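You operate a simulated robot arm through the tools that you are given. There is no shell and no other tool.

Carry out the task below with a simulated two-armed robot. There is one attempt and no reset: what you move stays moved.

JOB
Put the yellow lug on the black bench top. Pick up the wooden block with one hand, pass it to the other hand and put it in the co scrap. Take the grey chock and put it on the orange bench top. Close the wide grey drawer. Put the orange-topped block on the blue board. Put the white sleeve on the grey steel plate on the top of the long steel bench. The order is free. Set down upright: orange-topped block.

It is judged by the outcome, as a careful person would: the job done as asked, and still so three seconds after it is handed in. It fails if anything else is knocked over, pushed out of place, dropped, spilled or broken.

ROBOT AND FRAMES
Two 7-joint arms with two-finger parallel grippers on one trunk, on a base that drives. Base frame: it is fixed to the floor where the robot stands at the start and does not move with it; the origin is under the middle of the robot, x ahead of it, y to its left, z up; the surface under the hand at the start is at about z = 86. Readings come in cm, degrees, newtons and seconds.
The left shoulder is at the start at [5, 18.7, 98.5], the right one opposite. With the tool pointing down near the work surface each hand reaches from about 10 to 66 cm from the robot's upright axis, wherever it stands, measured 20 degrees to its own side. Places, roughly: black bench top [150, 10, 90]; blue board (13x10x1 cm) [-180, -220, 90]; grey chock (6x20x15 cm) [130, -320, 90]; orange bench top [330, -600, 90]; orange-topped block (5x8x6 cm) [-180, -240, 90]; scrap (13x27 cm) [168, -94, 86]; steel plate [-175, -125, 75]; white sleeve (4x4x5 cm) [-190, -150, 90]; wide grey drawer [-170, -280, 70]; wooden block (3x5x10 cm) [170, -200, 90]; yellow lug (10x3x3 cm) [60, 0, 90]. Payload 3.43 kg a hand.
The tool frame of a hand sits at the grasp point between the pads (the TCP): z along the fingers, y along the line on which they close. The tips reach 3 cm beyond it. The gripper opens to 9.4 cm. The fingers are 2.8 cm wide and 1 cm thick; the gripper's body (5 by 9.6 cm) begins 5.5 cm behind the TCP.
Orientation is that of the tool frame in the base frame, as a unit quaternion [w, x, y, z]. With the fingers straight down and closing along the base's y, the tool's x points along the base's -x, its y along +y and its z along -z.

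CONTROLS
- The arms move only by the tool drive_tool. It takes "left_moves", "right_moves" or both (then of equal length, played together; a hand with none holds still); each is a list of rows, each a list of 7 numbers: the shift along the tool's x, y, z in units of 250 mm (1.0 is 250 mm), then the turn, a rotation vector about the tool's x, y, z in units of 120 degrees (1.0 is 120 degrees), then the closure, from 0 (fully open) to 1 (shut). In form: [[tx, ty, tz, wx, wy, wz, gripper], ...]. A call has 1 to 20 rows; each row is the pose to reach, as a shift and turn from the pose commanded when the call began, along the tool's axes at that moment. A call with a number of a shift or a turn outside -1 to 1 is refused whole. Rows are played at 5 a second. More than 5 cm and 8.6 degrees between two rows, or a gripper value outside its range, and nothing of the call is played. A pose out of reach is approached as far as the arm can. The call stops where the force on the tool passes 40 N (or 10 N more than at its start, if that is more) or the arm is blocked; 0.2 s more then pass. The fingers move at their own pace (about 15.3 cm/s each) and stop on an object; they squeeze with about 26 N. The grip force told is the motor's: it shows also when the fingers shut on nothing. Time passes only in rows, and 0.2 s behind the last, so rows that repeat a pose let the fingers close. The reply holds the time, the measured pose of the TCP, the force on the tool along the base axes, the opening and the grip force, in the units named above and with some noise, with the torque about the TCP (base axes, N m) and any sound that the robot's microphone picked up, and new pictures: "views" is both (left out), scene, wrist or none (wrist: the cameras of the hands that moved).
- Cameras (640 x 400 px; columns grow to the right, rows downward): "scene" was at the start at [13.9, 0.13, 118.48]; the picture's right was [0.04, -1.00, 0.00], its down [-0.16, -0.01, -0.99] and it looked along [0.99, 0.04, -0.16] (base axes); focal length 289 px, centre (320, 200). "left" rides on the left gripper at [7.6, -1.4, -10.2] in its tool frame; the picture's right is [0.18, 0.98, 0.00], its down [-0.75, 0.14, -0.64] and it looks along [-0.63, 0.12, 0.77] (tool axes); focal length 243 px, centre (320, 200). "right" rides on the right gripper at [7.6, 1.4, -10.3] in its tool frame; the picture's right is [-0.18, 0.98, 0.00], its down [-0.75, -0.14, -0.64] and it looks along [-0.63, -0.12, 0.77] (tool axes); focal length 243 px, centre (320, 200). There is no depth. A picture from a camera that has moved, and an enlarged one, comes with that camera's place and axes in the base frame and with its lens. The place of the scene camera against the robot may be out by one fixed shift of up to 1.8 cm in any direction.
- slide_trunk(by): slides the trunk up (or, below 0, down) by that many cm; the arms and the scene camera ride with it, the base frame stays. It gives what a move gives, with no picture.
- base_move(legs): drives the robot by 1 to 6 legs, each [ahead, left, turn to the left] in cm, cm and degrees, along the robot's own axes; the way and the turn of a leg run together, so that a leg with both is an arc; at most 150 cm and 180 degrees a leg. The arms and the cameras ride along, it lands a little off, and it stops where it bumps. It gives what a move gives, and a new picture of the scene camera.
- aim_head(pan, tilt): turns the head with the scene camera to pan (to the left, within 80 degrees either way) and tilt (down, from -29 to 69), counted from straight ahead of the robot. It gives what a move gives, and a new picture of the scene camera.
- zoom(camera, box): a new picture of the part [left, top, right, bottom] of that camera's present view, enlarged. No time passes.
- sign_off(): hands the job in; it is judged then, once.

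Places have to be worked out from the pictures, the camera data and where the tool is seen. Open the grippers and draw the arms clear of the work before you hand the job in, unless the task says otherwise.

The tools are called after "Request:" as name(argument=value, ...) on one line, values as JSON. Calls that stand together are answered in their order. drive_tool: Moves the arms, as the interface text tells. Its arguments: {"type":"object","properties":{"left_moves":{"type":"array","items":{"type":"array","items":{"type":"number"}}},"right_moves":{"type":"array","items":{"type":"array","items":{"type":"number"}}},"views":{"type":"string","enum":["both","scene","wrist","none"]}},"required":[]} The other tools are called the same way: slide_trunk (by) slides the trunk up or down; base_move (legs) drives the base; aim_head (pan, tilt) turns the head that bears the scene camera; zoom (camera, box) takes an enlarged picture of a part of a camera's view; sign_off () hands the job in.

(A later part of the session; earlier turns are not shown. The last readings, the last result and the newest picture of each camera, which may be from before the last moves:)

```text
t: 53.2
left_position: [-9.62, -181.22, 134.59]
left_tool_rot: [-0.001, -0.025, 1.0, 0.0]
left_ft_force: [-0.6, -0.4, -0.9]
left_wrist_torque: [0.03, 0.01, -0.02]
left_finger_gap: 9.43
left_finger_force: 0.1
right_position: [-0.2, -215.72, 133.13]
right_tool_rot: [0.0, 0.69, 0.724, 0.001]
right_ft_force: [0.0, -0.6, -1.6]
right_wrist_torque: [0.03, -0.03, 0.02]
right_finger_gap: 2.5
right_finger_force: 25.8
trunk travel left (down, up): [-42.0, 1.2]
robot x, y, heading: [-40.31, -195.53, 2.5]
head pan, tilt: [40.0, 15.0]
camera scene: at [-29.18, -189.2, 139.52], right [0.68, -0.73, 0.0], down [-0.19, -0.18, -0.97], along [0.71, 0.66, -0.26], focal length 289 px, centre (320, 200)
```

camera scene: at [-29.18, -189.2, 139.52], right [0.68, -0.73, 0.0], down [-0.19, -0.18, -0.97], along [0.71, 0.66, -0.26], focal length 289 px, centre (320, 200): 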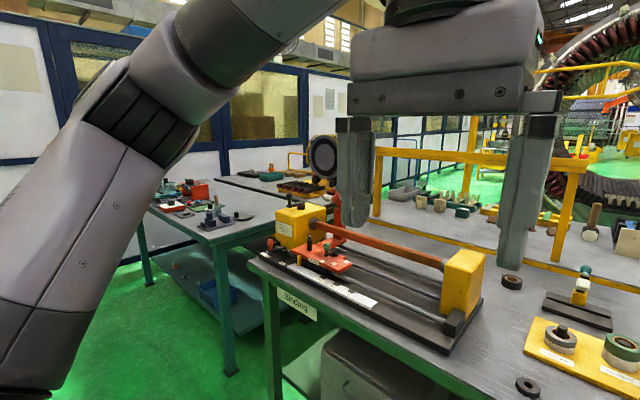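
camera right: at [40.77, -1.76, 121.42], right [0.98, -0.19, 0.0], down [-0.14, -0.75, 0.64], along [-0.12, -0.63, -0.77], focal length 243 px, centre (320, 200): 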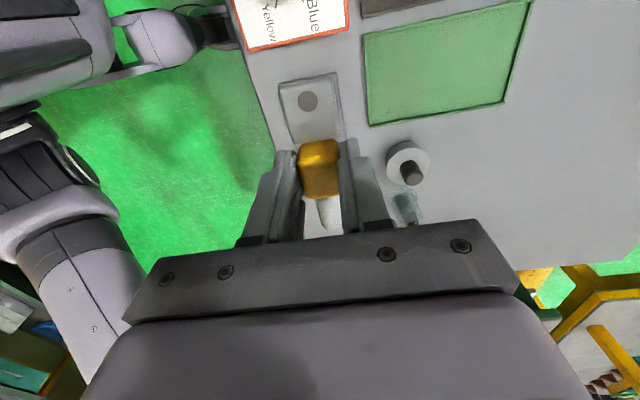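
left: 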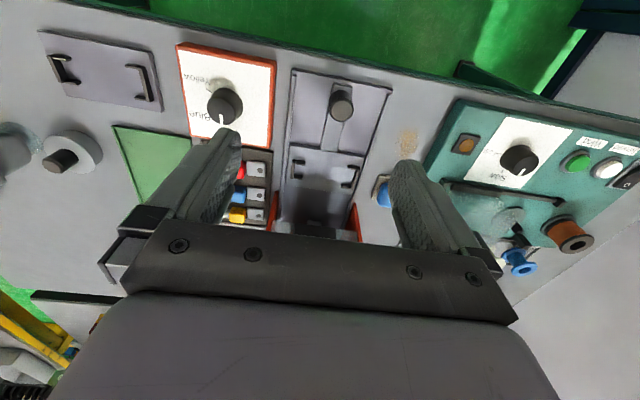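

The yellow-edged table stands right behind the green bench, so I must go around through the red cross-aisle at y ≈ -400 to -500. I drive there facing +x and look.

Request:
aim_head(pan=0, tilt=15)

Request:
base_move(legs=[[0, -125, -3], [0, -120, 0]])

```text
t: 54.3
left_position: [-9.59, -181.3, 134.85]
left_tool_rot: [-0.001, -0.025, 1.0, 0.0]
left_ft_force: [0.4, -0.2, -0.2]
left_wrist_torque: [0.02, -0.02, 0.04]
left_finger_gap: 9.4
left_finger_force: 0.0
right_position: [-0.21, -215.71, 133.02]
right_tool_rot: [0.0, 0.689, 0.725, 0.0]
right_ft_force: [-0.1, -0.5, -0.8]
right_wrist_torque: [0.01, -0.02, 0.01]
right_finger_gap: 2.52
right_finger_force: 25.8
trunk travel left (down, up): [-42.0, 1.2]
robot x, y, heading: [-40.79, -195.05, 3.0]
head pan, tilt: [0.0, 15.0]
camera scene: at [-26.69, -195.07, 139.52], right [0.05, -1.0, 0.0], down [-0.26, -0.01, -0.97], along [0.96, 0.05, -0.26], focal length 289 px, centre (320, 200)
```

scene: 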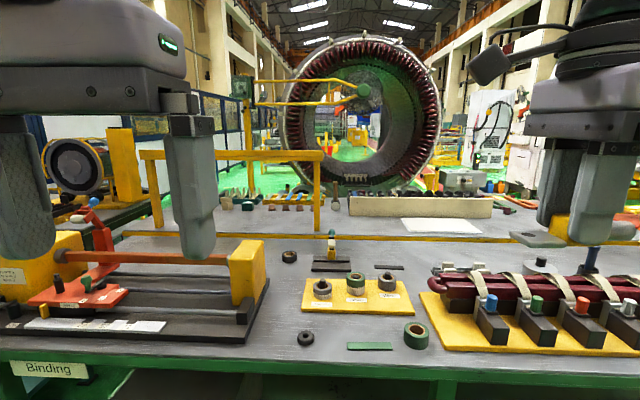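

```text
t: 76.0
left_position: [-6.79, -429.98, 134.74]
left_tool_rot: [0.0, 0.003, 1.0, 0.0]
left_ft_force: [-0.3, 0.7, -1.1]
left_wrist_torque: [0.02, 0.03, 0.03]
left_finger_gap: 9.39
left_finger_force: 0.0
right_position: [0.72, -464.81, 133.06]
right_tool_rot: [-0.001, 0.709, 0.705, 0.0]
right_ft_force: [0.5, 0.6, 0.4]
right_wrist_torque: [0.02, -0.01, -0.03]
right_finger_gap: 2.51
right_finger_force: 26.2
trunk travel left (down, up): [-42.0, 1.2]
robot x, y, heading: [-38.68, -442.68, -0.3]
head pan, tilt: [0.0, 15.0]
camera scene: at [-24.65, -442.84, 139.52], right [-0.01, -1.0, 0.0], down [-0.26, 0.0, -0.97], along [0.97, -0.01, -0.26], focal length 289 px, centre (320, 200)
```

scene: 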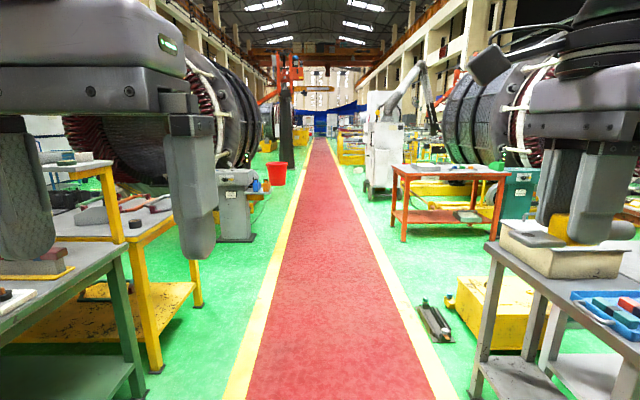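

The cross-aisle is open: the yellow table's end is at y ≈ -345 (x ≈ 110–180), and the orange-framed table stands on the right farther on. I drive along the aisle to x ≈ 215 and turn to face the passage beyond the yellow table.

Request:
base_move(legs=[[150, 0, 0], [105, 0, 0], [0, 0, 90]])

```text
t: 92.3
left_position: [205.79, -411.43, 134.73]
left_tool_rot: [0.0, -0.702, 0.712, 0.0]
left_ft_force: [-0.8, -0.6, 0.3]
left_wrist_torque: [0.01, 0.01, 0.0]
left_finger_gap: 9.42
left_finger_force: 0.2
right_position: [240.8, -404.19, 133.09]
right_tool_rot: [-0.001, 0.007, 1.0, 0.0]
right_ft_force: [-0.1, -0.6, -1.1]
right_wrist_torque: [0.03, -0.02, 0.01]
right_finger_gap: 2.51
right_finger_force: 26.0
trunk travel left (down, up): [-42.0, 1.2]
robot x, y, heading: [217.93, -443.47, 89.0]
head pan, tilt: [0.0, 15.0]
camera scene: at [217.01, -428.42, 139.52], right [1.0, -0.01, 0.0], down [0.0, -0.26, -0.97], along [0.01, 0.97, -0.26], focal length 289 px, centre (320, 200)
```

scene: 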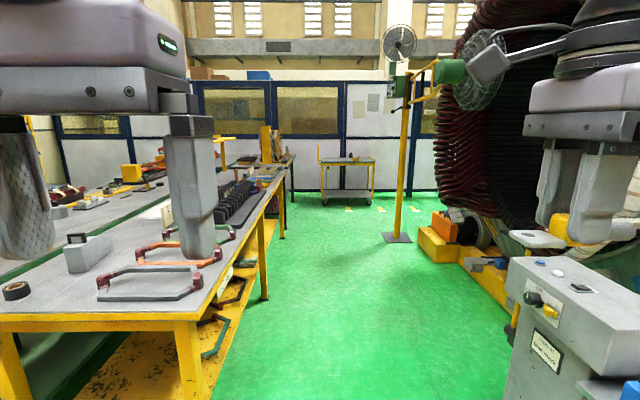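

The passage along x ≈ 190–300 is clear, and the grey chock is visible on the yellow table at about [127, -325]. I drive north along the passage and turn to face the yellow table and black bench.

Request:
base_move(legs=[[150, 0, 0], [150, 0, 0]])

```text
t: 107.0
left_position: [214.62, -107.07, 134.72]
left_tool_rot: [0.0, -0.701, 0.713, 0.0]
left_ft_force: [0.4, -0.2, 0.2]
left_wrist_torque: [0.01, 0.01, -0.01]
left_finger_gap: 9.42
left_finger_force: 0.1
right_position: [249.55, -99.8, 132.99]
right_tool_rot: [0.0, 0.008, 1.0, 0.0]
right_ft_force: [0.6, 0.1, -0.5]
right_wrist_torque: [-0.04, 0.01, -0.01]
right_finger_gap: 2.5
right_finger_force: 25.8
trunk travel left (down, up): [-42.0, 1.2]
robot x, y, heading: [226.71, -139.14, 89.2]
head pan, tilt: [0.0, 15.0]
camera scene: at [225.71, -124.12, 139.52], right [1.0, -0.02, 0.0], down [0.0, -0.26, -0.97], along [0.02, 0.97, -0.26], focal length 289 px, centre (320, 200)
```

scene: 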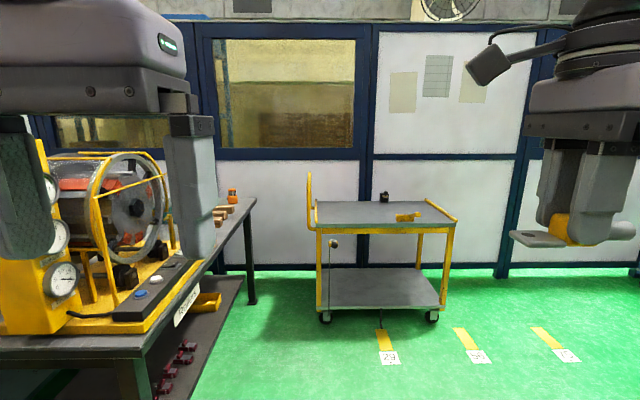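

The black bench with the yellow machine is at left. I pan the head left and tilt down to see its top and the end of the yellow table.

Request:
aim_head(pan=60, tilt=30)

Request:
aim_head(pan=80, tilt=30)

```text
t: 108.2
left_position: [214.49, -107.16, 134.79]
left_tool_rot: [0.0, -0.701, 0.714, 0.0]
left_ft_force: [-0.3, 0.2, -0.2]
left_wrist_torque: [-0.06, -0.03, 0.04]
left_finger_gap: 9.4
left_finger_force: 0.1
right_position: [249.43, -99.99, 133.11]
right_tool_rot: [-0.001, 0.009, 1.0, -0.001]
right_ft_force: [0.5, -0.9, -0.9]
right_wrist_torque: [0.0, 0.02, -0.02]
right_finger_gap: 2.51
right_finger_force: 25.8
trunk travel left (down, up): [-42.0, 1.2]
robot x, y, heading: [226.75, -139.17, 89.0]
head pan, tilt: [60.0, 30.0]
camera scene: at [217.81, -128.82, 137.1], right [0.51, 0.86, 0.0], down [0.43, -0.26, -0.87], along [-0.74, 0.45, -0.5], focal length 289 px, centre (320, 200)
```

scene: 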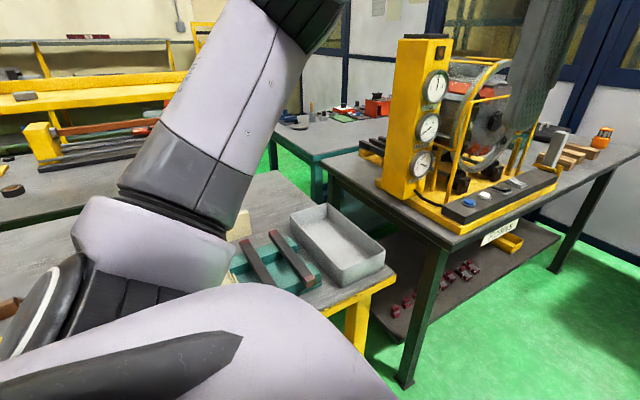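

```text
t: 109.1
left_position: [214.52, -107.06, 134.76]
left_tool_rot: [0.0, -0.701, 0.714, 0.0]
left_ft_force: [0.7, -0.1, -0.2]
left_wrist_torque: [-0.02, 0.03, -0.02]
left_finger_gap: 9.4
left_finger_force: 0.0
right_position: [249.55, -100.01, 133.02]
right_tool_rot: [-0.001, 0.009, 1.0, 0.0]
right_ft_force: [-0.1, -0.4, -1.2]
right_wrist_torque: [0.01, 0.01, -0.01]
right_finger_gap: 2.51
right_finger_force: 25.6
trunk travel left (down, up): [-42.0, 1.2]
robot x, y, heading: [226.6, -138.87, 88.9]
head pan, tilt: [80.0, 30.0]
camera scene: at [216.68, -131.75, 137.1], right [0.19, 0.98, 0.0], down [0.49, -0.1, -0.87], along [-0.85, 0.16, -0.5], focal length 289 px, centre (320, 200)
```

scene: 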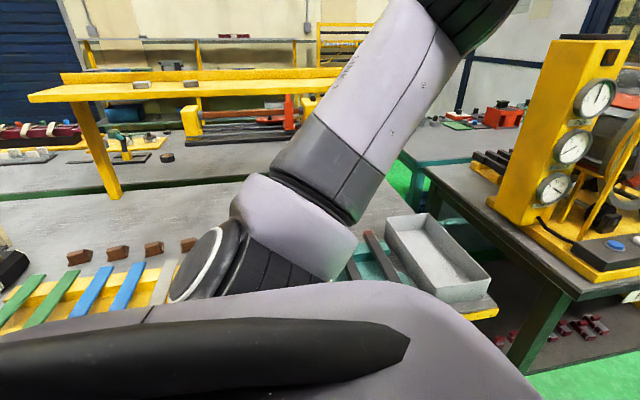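

The scrap tray is at the near end of the yellow table and the black bench (x ≈ 111–182, y ≈ -60 to 70) holds a tall yellow machine. I turn to face the bench and slide along to find free space on its top.

Request:
base_move(legs=[[0, -8, 91], [0, 110, 0]])

```text
t: 122.7
left_position: [199.5, -254.66, 134.77]
left_tool_rot: [0.0, 1.0, -0.005, 0.0]
left_ft_force: [-0.8, -0.5, -0.3]
left_wrist_torque: [0.0, -0.01, -0.03]
left_finger_gap: 9.38
left_finger_force: 0.0
right_position: [192.11, -219.6, 133.1]
right_tool_rot: [0.0, -0.703, 0.711, -0.001]
right_ft_force: [0.2, 0.3, -0.2]
right_wrist_torque: [0.0, 0.0, 0.01]
right_finger_gap: 2.51
right_finger_force: 25.7
trunk travel left (down, up): [-42.0, 1.2]
robot x, y, heading: [231.03, -242.46, 179.3]
head pan, tilt: [80.0, 30.0]
camera scene: at [222.62, -251.4, 137.1], right [-0.98, 0.18, 0.0], down [0.09, 0.49, -0.87], along [-0.16, -0.85, -0.5], focal length 289 px, centre (320, 200)
```

scene: 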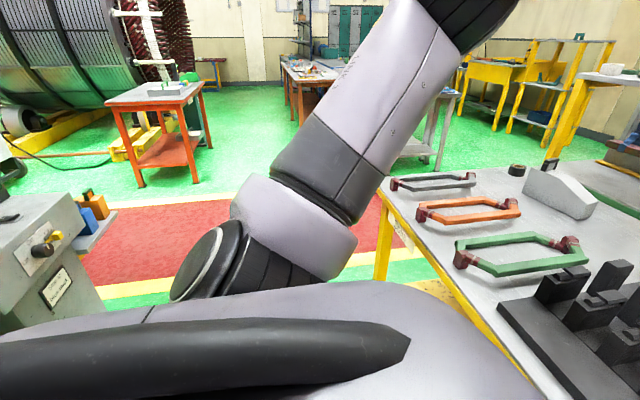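

I went the wrong way (left is -y when facing -x); I now strafe right to stand in front of the black bench.

Request:
base_move(legs=[[0, -150, 0], [0, -60, 0]])

Request:
aim_head(pan=0, tilt=35)

```text
t: 141.4
left_position: [204.31, -43.4, 134.74]
left_tool_rot: [0.0, 1.0, -0.014, -0.001]
left_ft_force: [0.0, 0.1, 0.0]
left_wrist_torque: [0.01, 0.01, 0.01]
left_finger_gap: 9.4
left_finger_force: 0.0
right_position: [197.55, -8.29, 133.07]
right_tool_rot: [-0.001, -0.697, 0.717, -0.001]
right_ft_force: [-0.1, -0.9, -1.1]
right_wrist_torque: [0.0, 0.0, 0.0]
right_finger_gap: 2.5
right_finger_force: 25.9
trunk travel left (down, up): [-42.0, 1.2]
robot x, y, heading: [236.19, -31.61, 178.6]
head pan, tilt: [80.0, 30.0]
camera scene: at [227.55, -40.52, 137.1], right [-0.98, 0.2, 0.0], down [0.1, 0.49, -0.87], along [-0.17, -0.85, -0.5], focal length 289 px, centre (320, 200)
```

scene: 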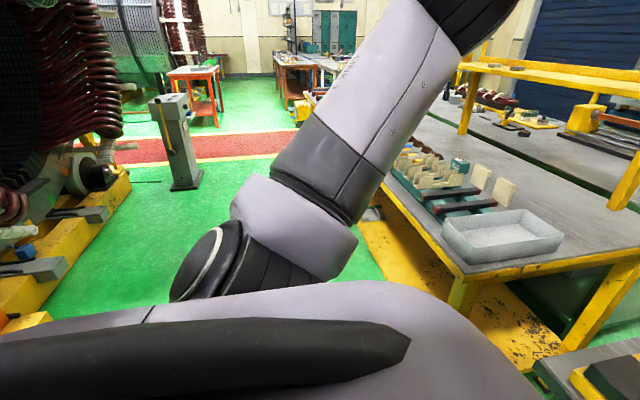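

```text
t: 143.0
left_position: [204.36, -43.43, 134.68]
left_tool_rot: [0.0, 1.0, -0.014, 0.0]
left_ft_force: [-0.9, 0.5, 0.6]
left_wrist_torque: [0.01, -0.02, 0.0]
left_finger_gap: 9.41
left_finger_force: 0.1
right_position: [197.48, -8.32, 133.07]
right_tool_rot: [-0.001, -0.697, 0.717, -0.001]
right_ft_force: [0.4, -0.8, -0.6]
right_wrist_torque: [-0.03, 0.03, 0.01]
right_finger_gap: 2.49
right_finger_force: 26.6
trunk travel left (down, up): [-42.0, 1.2]
robot x, y, heading: [236.82, -31.54, 178.3]
head pan, tilt: [0.0, 35.0]
camera scene: at [220.54, -31.46, 136.32], right [0.02, 1.0, 0.0], down [0.57, -0.01, -0.82], along [-0.82, 0.02, -0.57], focal length 289 px, centre (320, 200)
```

scene: 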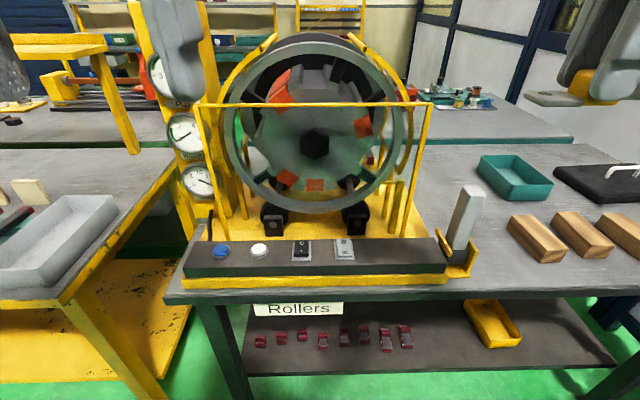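

The bench top is free between the standing grey cylinder (y ≈ 3) and the first wooden block (y ≈ 21), around [166, 14.5]. I draw the left hand back and turn the right hand to its straight-ahead yaw before driving closer.

Request:
drive_tool(left_moves=[[0.034, 0.02, 0, 0, 0, 0, 0], [0.067, 0.04, 0, 0, 0, 0, 0], [0.1, 0.06, 0, 0, 0, 0, 0], [0.134, 0.08, 0, 0, 0, 0, 0], [0.167, 0.1, 0, 0, 0, 0, 0], [0.2, 0.12, 0, 0, 0, 0, 0], [0.234, 0.14, 0, 0, 0, 0, 0], [0.267, 0.16, 0, 0, 0, 0, 0], [0.3, 0.18, 0, 0, 0, 0, 0], [0.334, 0.2, 0, 0, 0, 0, 0], [0.367, 0.22, 0, 0, 0, 0, 0], [0.4, 0.24, 0, 0, 0, 0, 0]], right_moves=[[0, 0, 0, 0, 0, -0.0625, 1], [0, 0, 0, 0, 0, -0.125, 1], [0, 0, 0, 0, 0, -0.1875, 1], [0, 0, 0, 0, 0, -0.25, 1], [0, 0, 0, 0, 0, -0.3125, 1], [0, 0, 0, 0, 0, -0.375, 1], [0, 0, 0, 0, 0, -0.4375, 1], [0, 0, 0, 0, 0, -0.5, 1], [0, 0, 0, 0, 0, -0.5625, 1], [0, 0, 0, 0, 0, -0.625, 1], [0, 0, 0, 0, 0, -0.6875, 1], [0, 0, 0, 0, 0, -0.75, 1]], views="wrist")

```text
t: 145.6
left_position: [214.48, -49.74, 134.91]
left_tool_rot: [0.0, 1.0, -0.013, 0.0]
left_ft_force: [-0.2, 0.4, 0.2]
left_wrist_torque: [0.07, 0.02, -0.02]
left_finger_gap: 9.4
left_finger_force: 0.1
right_position: [197.51, -8.32, 133.03]
right_tool_rot: [0.0, 1.0, -0.012, 0.0]
right_ft_force: [-1.0, 0.3, -0.9]
right_wrist_torque: [0.0, -0.04, 0.01]
right_finger_gap: 2.54
right_finger_force: 25.6
trunk travel left (down, up): [-42.0, 1.2]
robot x, y, heading: [236.3, -31.11, 178.9]
head pan, tilt: [0.0, 35.0]
camera right: at [205.05, -9.97, 143.37], right [-0.21, -0.98, 0.0], down [-0.75, 0.16, 0.64], along [-0.63, 0.13, -0.77], focal length 243 px, centre (320, 200)
camera left: at [222.09, -48.43, 145.08], right [0.16, -0.99, 0.0], down [-0.76, -0.12, 0.64], along [-0.63, -0.1, -0.77], focal length 243 px, centre (320, 200)
```

right: 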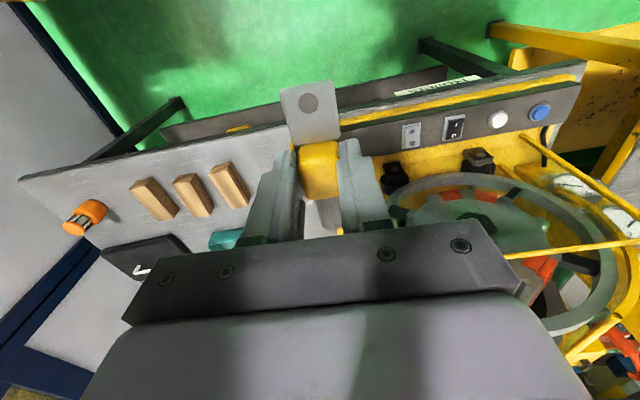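
left: 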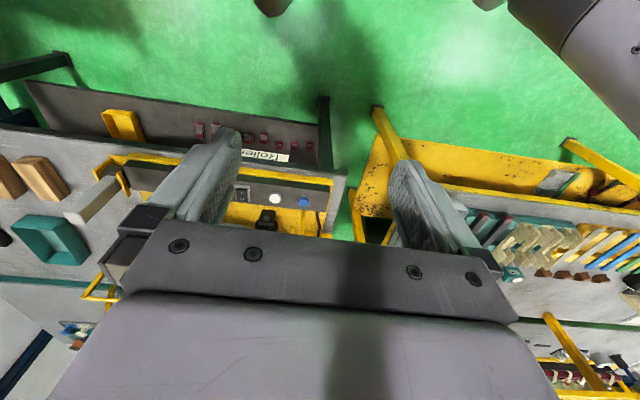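

The right hand keeps the lug, now in line with the robot's forward axis. I strafe right, drive closer to the bench, and lower the trunk.

Request:
base_move(legs=[[0, -34, 0], [17, 0, 1.2]])

Request:
slide_trunk(by=-22)

Request:
aim_head(pan=-10, tilt=40)

```text
t: 150.2
left_position: [198.84, -15.66, 134.77]
left_tool_rot: [-0.001, 1.0, 0.0, 0.0]
left_ft_force: [0.5, 0.2, -0.1]
left_wrist_torque: [0.0, -0.02, 0.01]
left_finger_gap: 9.41
left_finger_force: 0.0
right_position: [181.0, 25.28, 132.99]
right_tool_rot: [0.001, 1.0, -0.002, 0.0]
right_ft_force: [0.4, 0.1, -1.1]
right_wrist_torque: [0.01, -0.01, -0.03]
right_finger_gap: 2.49
right_finger_force: 26.4
trunk travel left (down, up): [-42.0, 1.2]
robot x, y, heading: [220.83, 3.18, 180.1]
head pan, tilt: [0.0, 35.0]
camera scene: at [204.61, 2.75, 136.31], right [0.0, 1.0, 0.0], down [0.57, 0.0, -0.82], along [-0.82, 0.0, -0.57], focal length 289 px, centre (320, 200)
```

scene: 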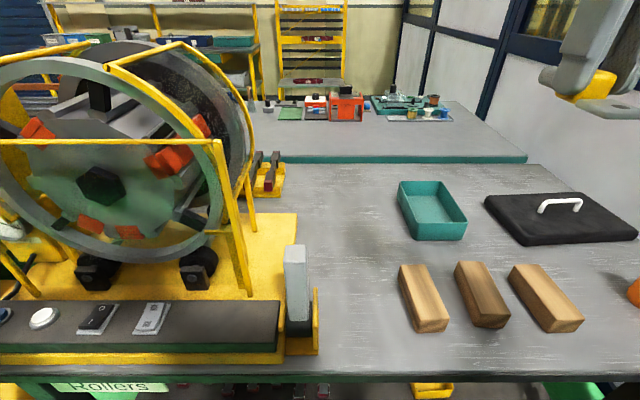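

```text
t: 152.5
left_position: [198.95, -15.63, 112.93]
left_tool_rot: [0.0, 1.0, -0.002, 0.0]
left_ft_force: [0.0, -0.2, 0.9]
left_wrist_torque: [0.01, -0.02, -0.02]
left_finger_gap: 9.41
left_finger_force: 0.2
right_position: [181.16, 25.34, 111.11]
right_tool_rot: [0.0, 1.0, -0.002, 0.0]
right_ft_force: [-0.3, 0.2, -0.5]
right_wrist_torque: [0.04, 0.03, 0.02]
right_finger_gap: 2.52
right_finger_force: 26.1
trunk travel left (down, up): [-20.0, 23.2]
robot x, y, heading: [220.38, 3.18, 180.0]
head pan, tilt: [0.0, 35.0]
```

```text
t: 153.2
left_position: [198.99, -15.64, 112.84]
left_tool_rot: [-0.001, 1.0, -0.001, 0.0]
left_ft_force: [-0.2, -0.3, 0.3]
left_wrist_torque: [-0.03, 0.0, 0.03]
left_finger_gap: 9.4
left_finger_force: 0.1
right_position: [181.1, 25.27, 110.95]
right_tool_rot: [0.001, 1.0, -0.002, 0.0]
right_ft_force: [0.0, -0.6, -0.3]
right_wrist_torque: [-0.01, 0.0, 0.0]
right_finger_gap: 2.51
right_finger_force: 26.5
trunk travel left (down, up): [-20.0, 23.2]
robot x, y, heading: [220.49, 3.4, 180.0]
head pan, tilt: [-10.0, 40.0]
camera scene: at [205.12, 4.22, 113.57], right [0.18, 0.98, 0.0], down [0.63, -0.11, -0.77], along [-0.75, 0.13, -0.64], focal length 289 px, centre (320, 200)
```

scene: 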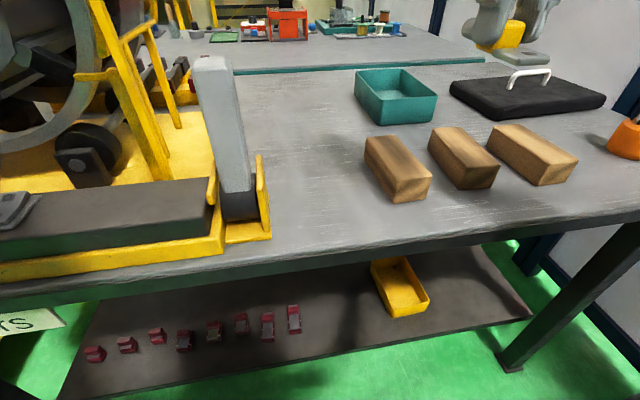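

The gap between the cylinder fixture (y ≈ 1) and the first wooden block (y ≈ 19) is free. I bring the right hand over [166, 11] and lower to z ≈ 98 to check.

Request:
drive_tool(right_moves=[[-0.121, 0.114, 0, 0, 0, 0, 1], [-0.242, 0.229, 0, 0, 0, 0, 1], [-0.362, 0.343, 0, 0, 0, 0, 1], [-0.483, 0.458, 0, 0, 0, 0, 1], [-0.604, 0.572, 0, 0, 0, 0, 1], [-0.604, 0.572, 0.18, 0, 0, 0, 1], [-0.604, 0.572, 0.36, 0, 0, 0, 1], [-0.604, 0.572, 0.52, 0, 0, 0, 1], [-0.604, 0.572, 0.52, 0, 0, 0, 1]], views="both")

```text
t: 155.2
left_position: [198.89, -15.74, 112.89]
left_tool_rot: [0.0, 1.0, -0.001, -0.001]
left_ft_force: [-0.4, 0.5, 0.3]
left_wrist_torque: [-0.02, -0.01, -0.03]
left_finger_gap: 9.38
left_finger_force: 0.0
right_position: [165.85, 10.84, 97.84]
right_tool_rot: [0.0, 1.0, -0.002, 0.0]
right_ft_force: [0.2, 0.0, -1.6]
right_wrist_torque: [-0.02, -0.01, 0.04]
right_finger_gap: 2.5
right_finger_force: 26.2
right hand out of reach, approached as far as the arm can: row 5, 6
trunk travel left (down, up): [-20.0, 23.2]
robot x, y, heading: [220.69, 2.88, 179.7]
head pan, tilt: [-10.0, 40.0]
camera scene: at [205.12, 4.22, 113.57], right [0.18, 0.98, 0.0], down [0.63, -0.11, -0.77], along [-0.75, 0.13, -0.64], focal length 289 px, centre (320, 200)
camera right: at [173.58, 9.37, 108.19], right [-0.19, -0.98, 0.0], down [-0.75, 0.14, 0.64], along [-0.63, 0.12, -0.77], focal length 243 px, centre (320, 200)
```

scene: 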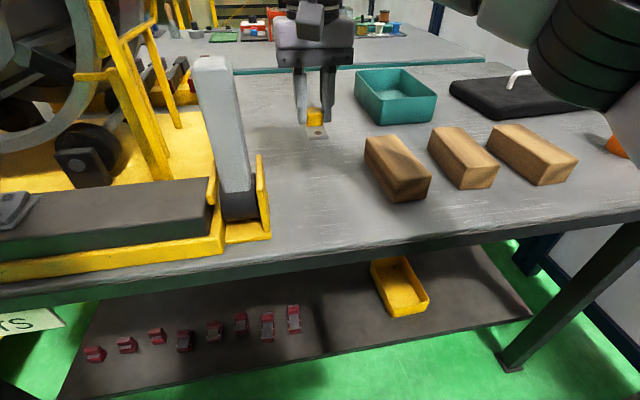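
right: 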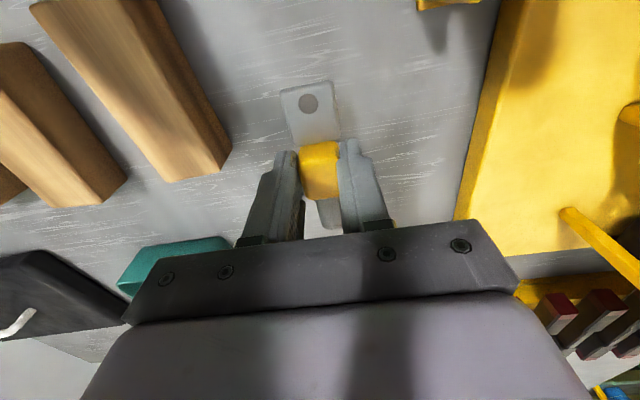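

The lug hovers over free bench top. I lower it toward the surface, expecting contact at TCP z ≈ 89–90.

Request:
drive_tool(right_moves=[[0, 0, 0.12, 0, 0, 0, 1], [0, 0, 0.22, 0, 0, 0, 1], [0, 0, 0.28, 0, 0, 0, 1], [0, 0, 0.28, 0, 0, 0, 1]], views="wrist")

```text
t: 156.2
left_position: [198.87, -15.63, 112.86]
left_tool_rot: [0.0, 1.0, -0.001, 0.0]
left_ft_force: [-0.7, 0.3, -0.1]
left_wrist_torque: [0.01, 0.0, 0.01]
left_finger_gap: 9.42
left_finger_force: 0.0
right_position: [166.05, 11.01, 91.05]
right_tool_rot: [0.001, 1.0, -0.001, 0.001]
right_ft_force: [-0.6, -0.2, -1.4]
right_wrist_torque: [0.0, 0.02, 0.02]
right_finger_gap: 2.5
right_finger_force: 26.5
trunk travel left (down, up): [-20.0, 23.2]
robot x, y, heading: [220.33, 3.17, 179.9]
head pan, tilt: [-10.0, 40.0]
camera right: at [173.64, 9.45, 101.31], right [-0.19, -0.98, 0.0], down [-0.75, 0.14, 0.64], along [-0.63, 0.12, -0.77], focal length 243 px, centre (320, 200)
```

right: 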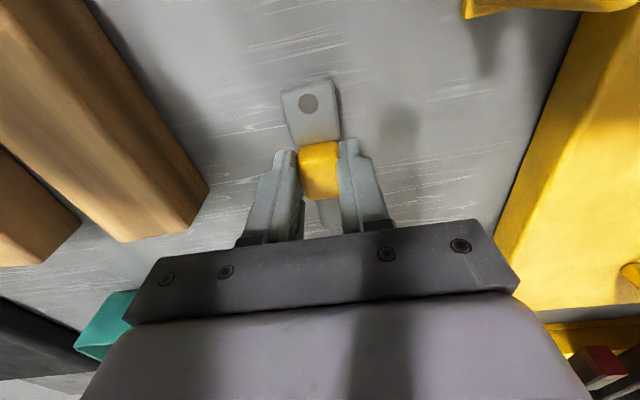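

No contact yet at z 91. I lower in half-centimetre steps until the force shows contact.

Request:
drive_tool(right_moves=[[0, 0, 0.02, 0, 0, 0, 1], [0, 0, 0.035, 0, 0, 0, 1], [0, 0, 0.05, 0, 0, 0, 1], [0, 0, 0.05, 0, 0, 0, 1]], views="none")

```text
t: 157.2
left_position: [198.94, -15.71, 112.82]
left_tool_rot: [0.0, 1.0, -0.001, 0.001]
left_ft_force: [-0.3, 0.0, 0.0]
left_wrist_torque: [0.0, 0.01, 0.03]
left_finger_gap: 9.41
left_finger_force: 0.0
right_position: [166.02, 10.89, 89.67]
right_tool_rot: [0.001, 1.0, -0.001, 0.0]
right_ft_force: [0.5, 0.3, 1.7]
right_wrist_torque: [0.05, 0.1, 0.02]
right_finger_gap: 2.51
right_finger_force: 25.6
trunk travel left (down, up): [-20.0, 23.2]
robot x, y, heading: [220.32, 3.11, 180.1]
head pan, tilt: [-10.0, 40.0]
```

A slight contact may be starting (z force about +1.7 N). I go on in very small steps.

Request:
drive_tool(right_moves=[[0, 0, 0.008, 0, 0, 0, 1], [0, 0, 0.016, 0, 0, 0, 1], [0, 0, 0.016, 0, 0, 0, 1]], views="none")

```text
t: 158.0
left_position: [199.1, -15.68, 112.81]
left_tool_rot: [-0.001, 1.0, -0.001, 0.0]
left_ft_force: [0.2, -0.2, 0.6]
left_wrist_torque: [0.02, 0.01, 0.05]
left_finger_gap: 9.38
left_finger_force: 0.1
right_position: [166.03, 10.96, 89.73]
right_tool_rot: [0.002, 1.0, -0.002, -0.004]
right_ft_force: [-1.7, -1.0, 24.1]
right_wrist_torque: [0.02, 0.02, 0.01]
right_finger_gap: 2.5
right_finger_force: 25.7
trunk travel left (down, up): [-20.0, 23.2]
robot x, y, heading: [220.42, 3.14, 179.8]
head pan, tilt: [-10.0, 40.0]
```

The lug rests on the bench (24 N). I open the fingers and lift straight up.

Request:
drive_tool(right_moves=[[0, 0, -0.012, 0, 0, 0, 0.5], [0, 0, -0.012, 0, 0, 0, 0.4], [0, 0, -0.012, 0, 0, 0, 0.4], [0, 0, -0.15, 0, 0, 0, 0.4], [0, 0, -0.3, 0, 0, 0, 0.4], [0, 0, -0.5, 0, 0, 0, 0.4], [0, 0, -0.6, 0, 0, 0, 0.2]], views="both")

```text
t: 159.6
left_position: [198.98, -15.72, 112.89]
left_tool_rot: [0.0, 1.0, -0.001, 0.001]
left_ft_force: [0.1, 0.0, 0.8]
left_wrist_torque: [0.0, 0.0, 0.0]
left_finger_gap: 9.37
left_finger_force: 0.1
right_position: [165.97, 10.84, 104.43]
right_tool_rot: [0.0, 1.0, 0.0, 0.0]
right_ft_force: [-0.1, -0.2, -0.7]
right_wrist_torque: [-0.05, 0.0, 0.01]
right_finger_gap: 7.52
right_finger_force: 0.0
trunk travel left (down, up): [-20.0, 23.2]
robot x, y, heading: [220.38, 2.57, 180.2]
head pan, tilt: [-10.0, 40.0]
camera scene: at [205.15, 4.2, 113.57], right [0.18, 0.98, 0.0], down [0.63, -0.11, -0.77], along [-0.75, 0.13, -0.64], focal length 289 px, centre (320, 200)
camera right: at [173.55, 9.34, 114.75], right [-0.19, -0.98, 0.0], down [-0.75, 0.14, 0.64], along [-0.63, 0.12, -0.77], focal length 243 px, centre (320, 200)
```

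scene: 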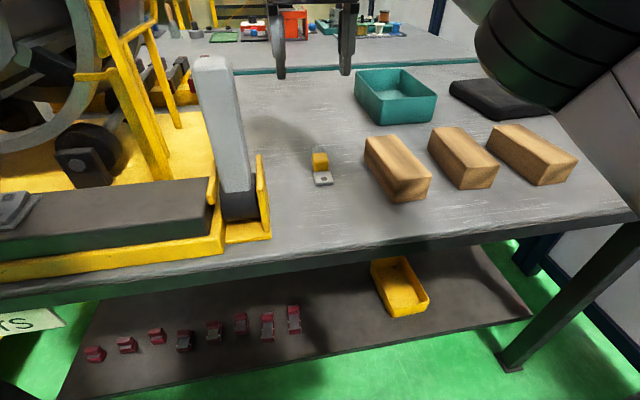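
right: 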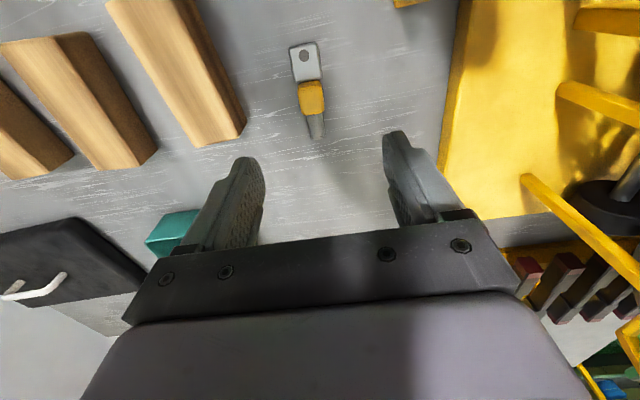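

The lug lies on the black bench top, upright and clear of everything. I draw the right hand back, then drive back and along to the wooden block near [170, -200].

Request:
drive_tool(right_moves=[[0.1, 0, -0.1, 0, 0, 0, 0.2], [0.22, -0.08, -0.2, 0, 0, 0, 0], [0.36, -0.16, -0.28, 0, 0, 0, 0], [0.5, -0.25, -0.32, 0, 0, 0, 0], [0.64, -0.34, -0.32, 0, 0, 0, 0], [0.76, -0.44, -0.32, 0, 0, 0, 0]], views="none")

Request:
base_move(legs=[[-14, 0, 0], [0, 110, 0], [0, 90, 0]])

Request:
aim_head(pan=0, tilt=40)

```text
t: 161.0
left_position: [198.98, -15.67, 112.93]
left_tool_rot: [0.0, 1.0, -0.002, 0.0]
left_ft_force: [-0.3, -0.5, 0.0]
left_wrist_torque: [0.0, -0.01, -0.02]
left_finger_gap: 9.41
left_finger_force: 0.0
right_position: [185.2, 21.89, 112.49]
right_tool_rot: [0.001, 1.0, -0.002, -0.001]
right_ft_force: [0.1, 0.4, 0.0]
right_wrist_torque: [-0.02, -0.04, -0.01]
right_finger_gap: 9.39
right_finger_force: 0.1
trunk travel left (down, up): [-20.0, 23.2]
robot x, y, heading: [220.73, 3.01, 179.8]
head pan, tilt: [-10.0, 40.0]
```

```text
t: 179.9
left_position: [212.05, -217.41, 112.94]
left_tool_rot: [0.0, 1.0, -0.006, 0.0]
left_ft_force: [-0.1, -0.6, -0.6]
left_wrist_torque: [0.0, 0.0, -0.01]
left_finger_gap: 9.42
left_finger_force: 0.0
right_position: [198.45, -179.6, 112.52]
right_tool_rot: [0.001, 1.0, -0.008, 0.0]
right_ft_force: [0.1, -1.2, -0.9]
right_wrist_torque: [0.02, 0.01, 0.02]
right_finger_gap: 9.39
right_finger_force: 0.1
trunk travel left (down, up): [-20.0, 23.2]
robot x, y, heading: [233.84, -198.86, 179.3]
head pan, tilt: [-10.0, 40.0]
camera scene: at [218.4, -197.6, 113.57], right [0.19, 0.98, 0.0], down [0.63, -0.12, -0.77], along [-0.75, 0.14, -0.64], focal length 289 px, centre (320, 200)
```

scene: 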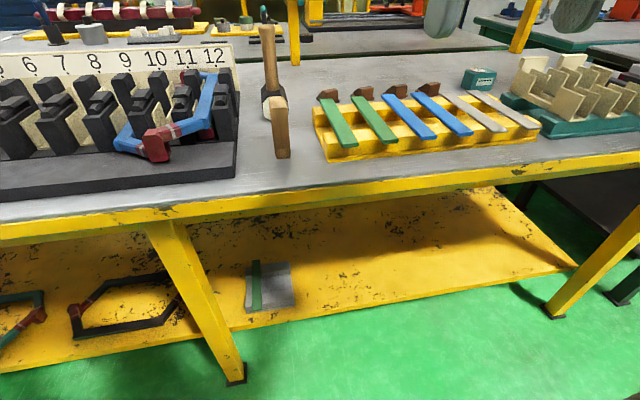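

```text
t: 180.6
left_position: [211.95, -217.43, 112.7]
left_tool_rot: [0.001, 1.0, -0.008, 0.0]
left_ft_force: [-0.1, -0.6, 0.9]
left_wrist_torque: [-0.02, -0.03, 0.02]
left_finger_gap: 9.39
left_finger_force: 0.1
right_position: [198.49, -179.6, 112.53]
right_tool_rot: [0.0, 1.0, -0.008, -0.001]
right_ft_force: [0.1, 0.3, -0.5]
right_wrist_torque: [0.01, 0.01, -0.02]
right_finger_gap: 9.39
right_finger_force: 0.0
trunk travel left (down, up): [-20.0, 23.2]
robot x, y, heading: [233.44, -198.85, 179.2]
head pan, tilt: [0.0, 40.0]
camera scene: at [218.25, -199.07, 113.57], right [0.01, 1.0, 0.0], down [0.64, -0.01, -0.77], along [-0.77, 0.01, -0.64], focal length 289 px, centre (320, 200)
```

scene: 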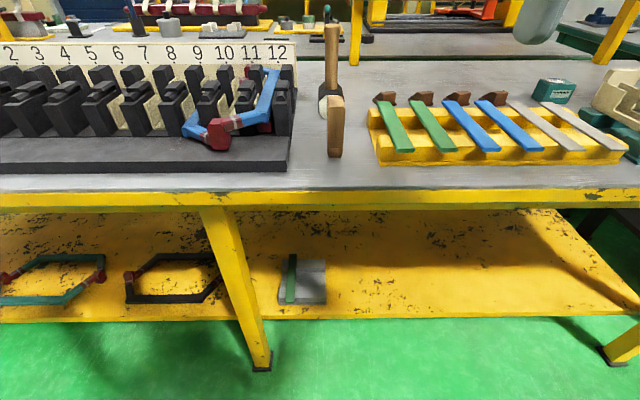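

The wooden block stands on end at pixel (335, 128) between the black numbered rack and the yellow rack, with a mallet close behind it. I zoom in.

Request:
zoom(camera="scene", box=[260, 10, 420, 180])

Request:
zoom(camera="right", box=[0, 0, 640, 400])

```text
2.35 times, centred on (340, 95) of scene
camera zoom: at [218.25, -199.07, 113.57], right [0.01, 1.0, 0.0], down [0.64, -0.01, -0.77], along [-0.77, 0.01, -0.64], focal length 680 px, centre (273, 447)
```

zoom: 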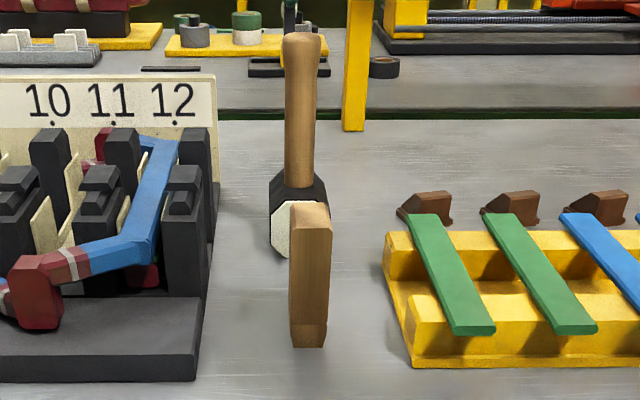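

```text
1.00 times, centred on (320, 200) of right (not enlarged: the box is as wide or as high as the picture)
camera zoom: at [206.12, -181.16, 122.84], right [-0.2, -0.98, 0.0], down [-0.75, 0.15, 0.64], along [-0.63, 0.13, -0.77], focal length 243 px, centre (320, 200)
```

zoom: 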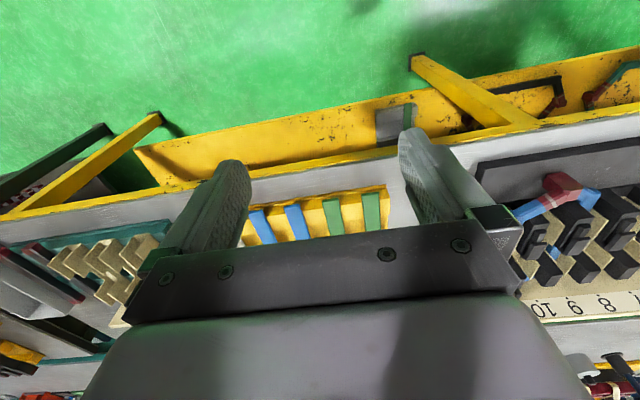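

The block stands at about [170.5, -196.8], 10 cm tall, 3 cm wide along y; the mallet's head is about 10 cm behind it. I strafe a bit right and move closer so that the left hand can take it from above.

Request:
base_move(legs=[[0, -10, 0], [14, 0, 0.7]])

```text
t: 183.1
left_position: [198.48, -207.55, 112.97]
left_tool_rot: [0.0, 1.0, 0.0, 0.0]
left_ft_force: [-0.5, -0.4, 0.5]
left_wrist_torque: [-0.02, 0.02, 0.04]
left_finger_gap: 9.41
left_finger_force: 0.0
right_position: [184.68, -170.04, 112.53]
right_tool_rot: [0.001, 1.0, -0.002, 0.0]
right_ft_force: [-0.2, 0.7, 0.7]
right_wrist_torque: [0.0, -0.03, 0.0]
right_finger_gap: 9.39
right_finger_force: 0.0
trunk travel left (down, up): [-20.0, 23.2]
robot x, y, heading: [220.19, -188.92, -179.9]
head pan, tilt: [0.0, 40.0]
camera scene: at [204.55, -189.13, 113.56], right [0.0, 1.0, 0.0], down [0.64, 0.0, -0.77], along [-0.77, 0.0, -0.64], focal length 289 px, centre (320, 200)
```

scene: 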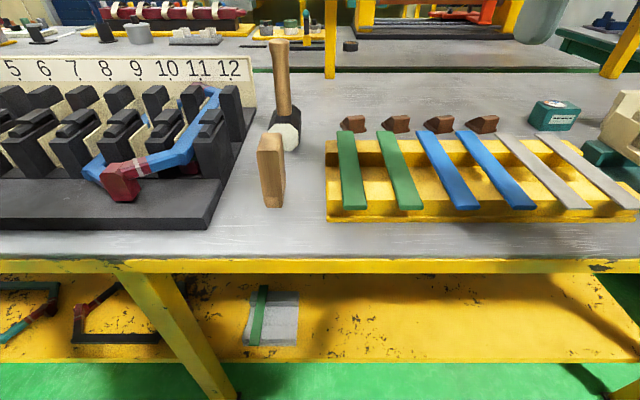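

The block is now at pixel (273, 170), about [170.5, -197]. I bring the left hand above and a bit in front of it, staying at z ≈ 108.

Request:
drive_tool(left_moves=[[-0.134, -0.06, 0.03, 0, 0, 0, 0], [-0.269, -0.12, 0.06, 0, 0, 0, 0], [-0.403, -0.18, 0.09, 0, 0, 0, 0], [-0.537, -0.24, 0.12, 0, 0, 0, 0], [-0.671, -0.3, 0.15, 0, 0, 0, 0], [-0.806, -0.36, 0.18, 0, 0, 0, 0], [-0.94, -0.42, 0.2, 0, 0, 0, 0], [-0.94, -0.42, 0.2, 0, 0, 0, 0]], views="both")

```text
t: 184.9
left_position: [174.92, -196.96, 107.76]
left_tool_rot: [0.0, 1.0, 0.001, 0.001]
left_ft_force: [0.9, -0.7, 0.5]
left_wrist_torque: [0.0, -0.01, -0.02]
left_finger_gap: 9.4
left_finger_force: 0.1
right_position: [184.57, -169.97, 112.6]
right_tool_rot: [0.001, 1.0, 0.0, 0.0]
right_ft_force: [-0.7, 0.4, 0.1]
right_wrist_torque: [0.03, 0.02, 0.02]
right_finger_gap: 9.38
right_finger_force: 0.1
trunk travel left (down, up): [-20.0, 23.2]
robot x, y, heading: [220.13, -188.57, -180.1]
head pan, tilt: [0.0, 40.0]
camera scene: at [204.58, -189.13, 113.57], right [0.0, 1.0, 0.0], down [0.64, 0.0, -0.77], along [-0.77, 0.0, -0.64], focal length 289 px, centre (320, 200)
camera left: at [182.71, -195.41, 117.99], right [0.18, -0.98, 0.0], down [-0.75, -0.14, 0.64], along [-0.63, -0.12, -0.77], focal length 243 px, centre (320, 200)
```

scene: 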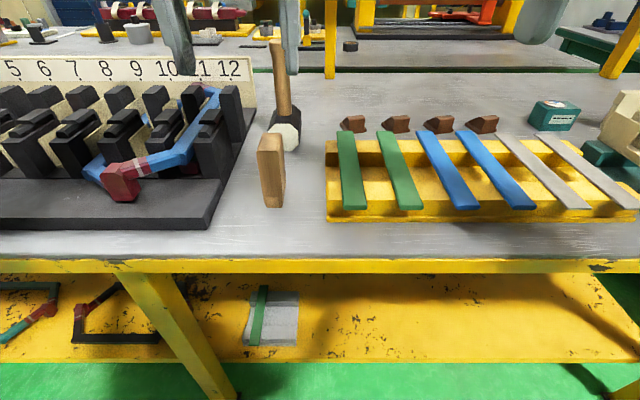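
left: 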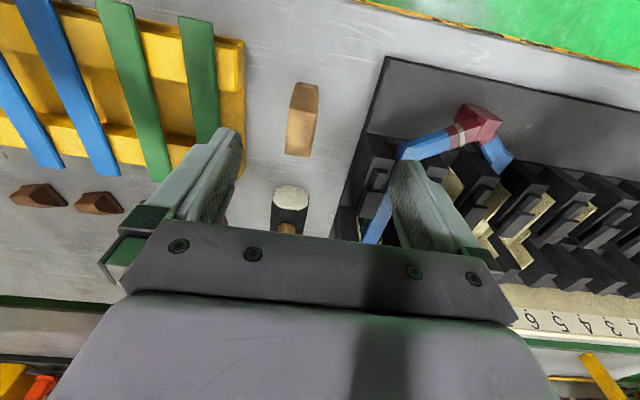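

I zoom the left wrist view to locate the block's top face precisely.

Request:
zoom(camera="left", box=[230, 60, 390, 260])

```text
2.00 times, centred on (310, 160) of left
camera zoom: at [182.71, -195.41, 117.99], right [0.18, -0.98, 0.0], down [-0.75, -0.14, 0.64], along [-0.63, -0.12, -0.77], focal length 485 px, centre (340, 280)
```

zoom: 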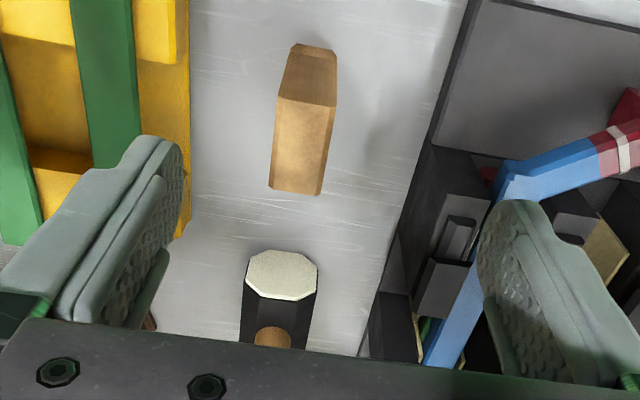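

The wrist view places the block's top centre at about [172.5, -195.4] (for z 96). I move above it at z ≈ 103 and compare again at closer range.

Request:
drive_tool(left_moves=[[-0.05, -0.03, 0.09, 0, 0, 0, 0], [-0.096, -0.062, 0.18, 0, 0, 0, 0], [-0.096, -0.062, 0.18, 0, 0, 0, 0]], views="both")

Request:
zoom(camera="left", box=[210, 60, 410, 260])

Request:
zoom(camera="scene", box=[160, 20, 360, 220])

```text
t: 185.7
left_position: [172.5, -195.46, 103.24]
left_tool_rot: [0.001, 1.0, 0.001, 0.0]
left_ft_force: [-0.2, 0.1, 1.2]
left_wrist_torque: [0.04, -0.03, 0.0]
left_finger_gap: 9.36
left_finger_force: 0.1
right_position: [184.73, -170.03, 112.46]
right_tool_rot: [0.001, 1.0, 0.0, 0.001]
right_ft_force: [0.1, -0.2, -0.1]
right_wrist_torque: [0.02, 0.04, -0.03]
right_finger_gap: 9.37
right_finger_force: 0.0
trunk travel left (down, up): [-20.0, 23.2]
robot x, y, heading: [219.82, -188.72, -180.1]
head pan, tilt: [0.0, 40.0]
camera scene: at [204.58, -189.13, 113.57], right [0.0, 1.0, 0.0], down [0.64, 0.0, -0.77], along [-0.77, 0.0, -0.64], focal length 289 px, centre (320, 200)
camera left: at [180.07, -193.98, 113.46], right [0.18, -0.98, 0.0], down [-0.75, -0.14, 0.64], along [-0.63, -0.12, -0.77], focal length 243 px, centre (320, 200)
```

scene: 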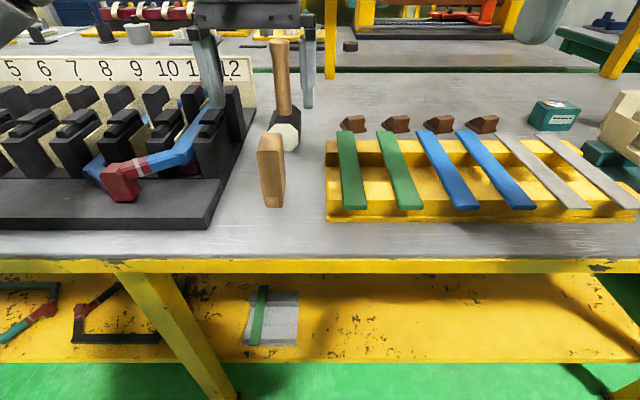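
left: 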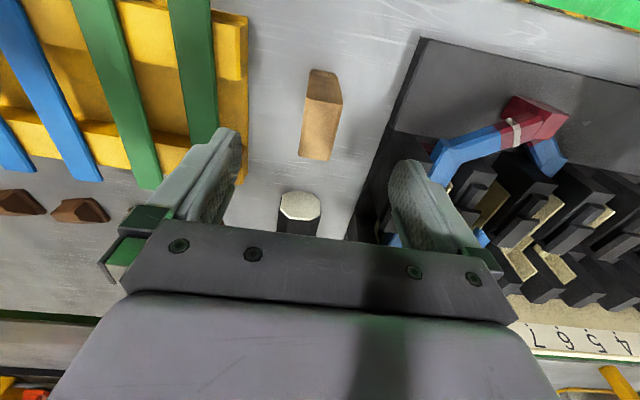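

```text
2.00 times, centred on (310, 160) of left
camera zoom: at [180.07, -193.98, 113.46], right [0.18, -0.98, 0.0], down [-0.75, -0.14, 0.64], along [-0.63, -0.12, -0.77], focal length 485 px, centre (340, 280)
```

zoom: 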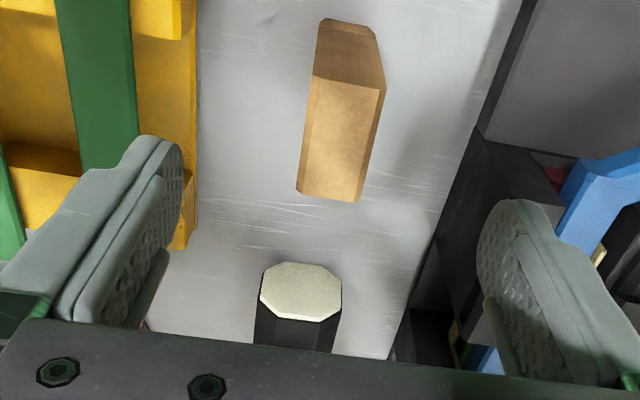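

```text
2.00 times, centred on (260, 120) of scene
camera zoom: at [204.58, -189.13, 113.57], right [0.0, 1.0, 0.0], down [0.64, 0.0, -0.77], along [-0.77, 0.0, -0.64], focal length 578 px, centre (440, 360)
```

zoom: 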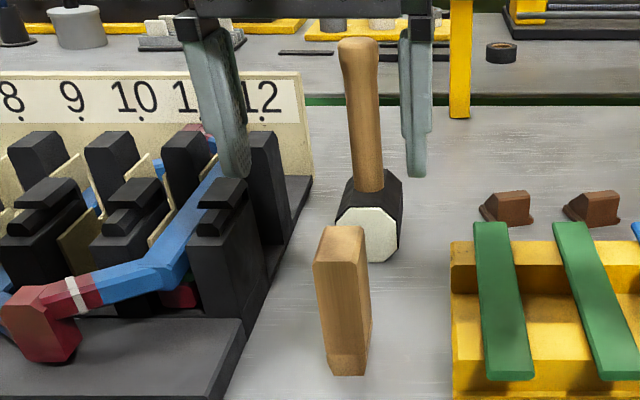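

Two views agree: block top centre [172.2, -195.4, 95.5], aligned with the axes. I narrow the fingers to 6 cm, lower to z ≈ 93.2 and grip its upper part, leaving the lower end free for the other hand.

Request:
drive_tool(left_moves=[[-0.006, 0, 0.0, 0, 0, 0, 0.36], [-0.012, 0, 0.14, 0, 0, 0, 0.36], [-0.012, 0, 0.28, 0, 0, 0, 0.36], [-0.012, 0, 0.4, 0, 0, 0, 0.36], [-0.012, 0, 0.4, 0, 0, 0, 0.36], [-0.012, 0, 0.4, 0, 0, 0, 1], [-0.012, 0, 0.4, 0, 0, 0, 1], [-0.012, 0, 0.4, 0, 0, 0, 1]], views="both")

```text
t: 187.5
left_position: [172.34, -195.61, 93.38]
left_tool_rot: [0.0, 1.0, 0.0, 0.0]
left_ft_force: [0.6, 0.0, -0.4]
left_wrist_torque: [0.0, 0.01, -0.02]
left_finger_gap: 3.18
left_finger_force: 26.0
right_position: [184.67, -169.96, 112.48]
right_tool_rot: [0.0, 1.0, -0.001, 0.0]
right_ft_force: [-0.5, 0.2, -0.4]
right_wrist_torque: [-0.01, -0.01, 0.0]
right_finger_gap: 9.43
right_finger_force: 0.0
trunk travel left (down, up): [-20.0, 23.2]
robot x, y, heading: [220.26, -188.88, -180.1]
head pan, tilt: [0.0, 40.0]
camera scene: at [204.58, -189.13, 113.56], right [0.0, 1.0, 0.0], down [0.64, 0.0, -0.77], along [-0.77, 0.0, -0.64], focal length 289 px, centre (320, 200)
camera left: at [180.02, -194.13, 103.57], right [0.18, -0.98, 0.0], down [-0.75, -0.14, 0.64], along [-0.63, -0.12, -0.77], focal length 243 px, centre (320, 200)
```

scene: 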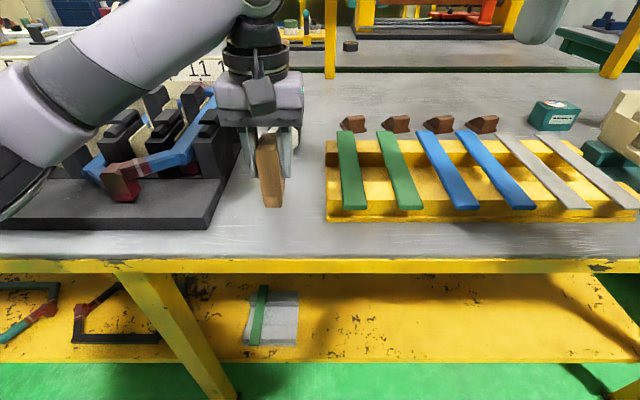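
left: 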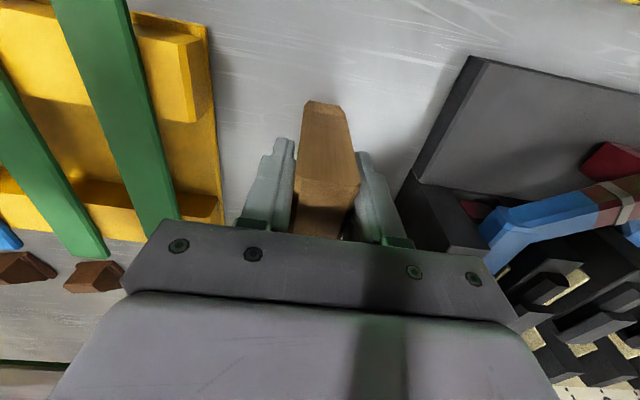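

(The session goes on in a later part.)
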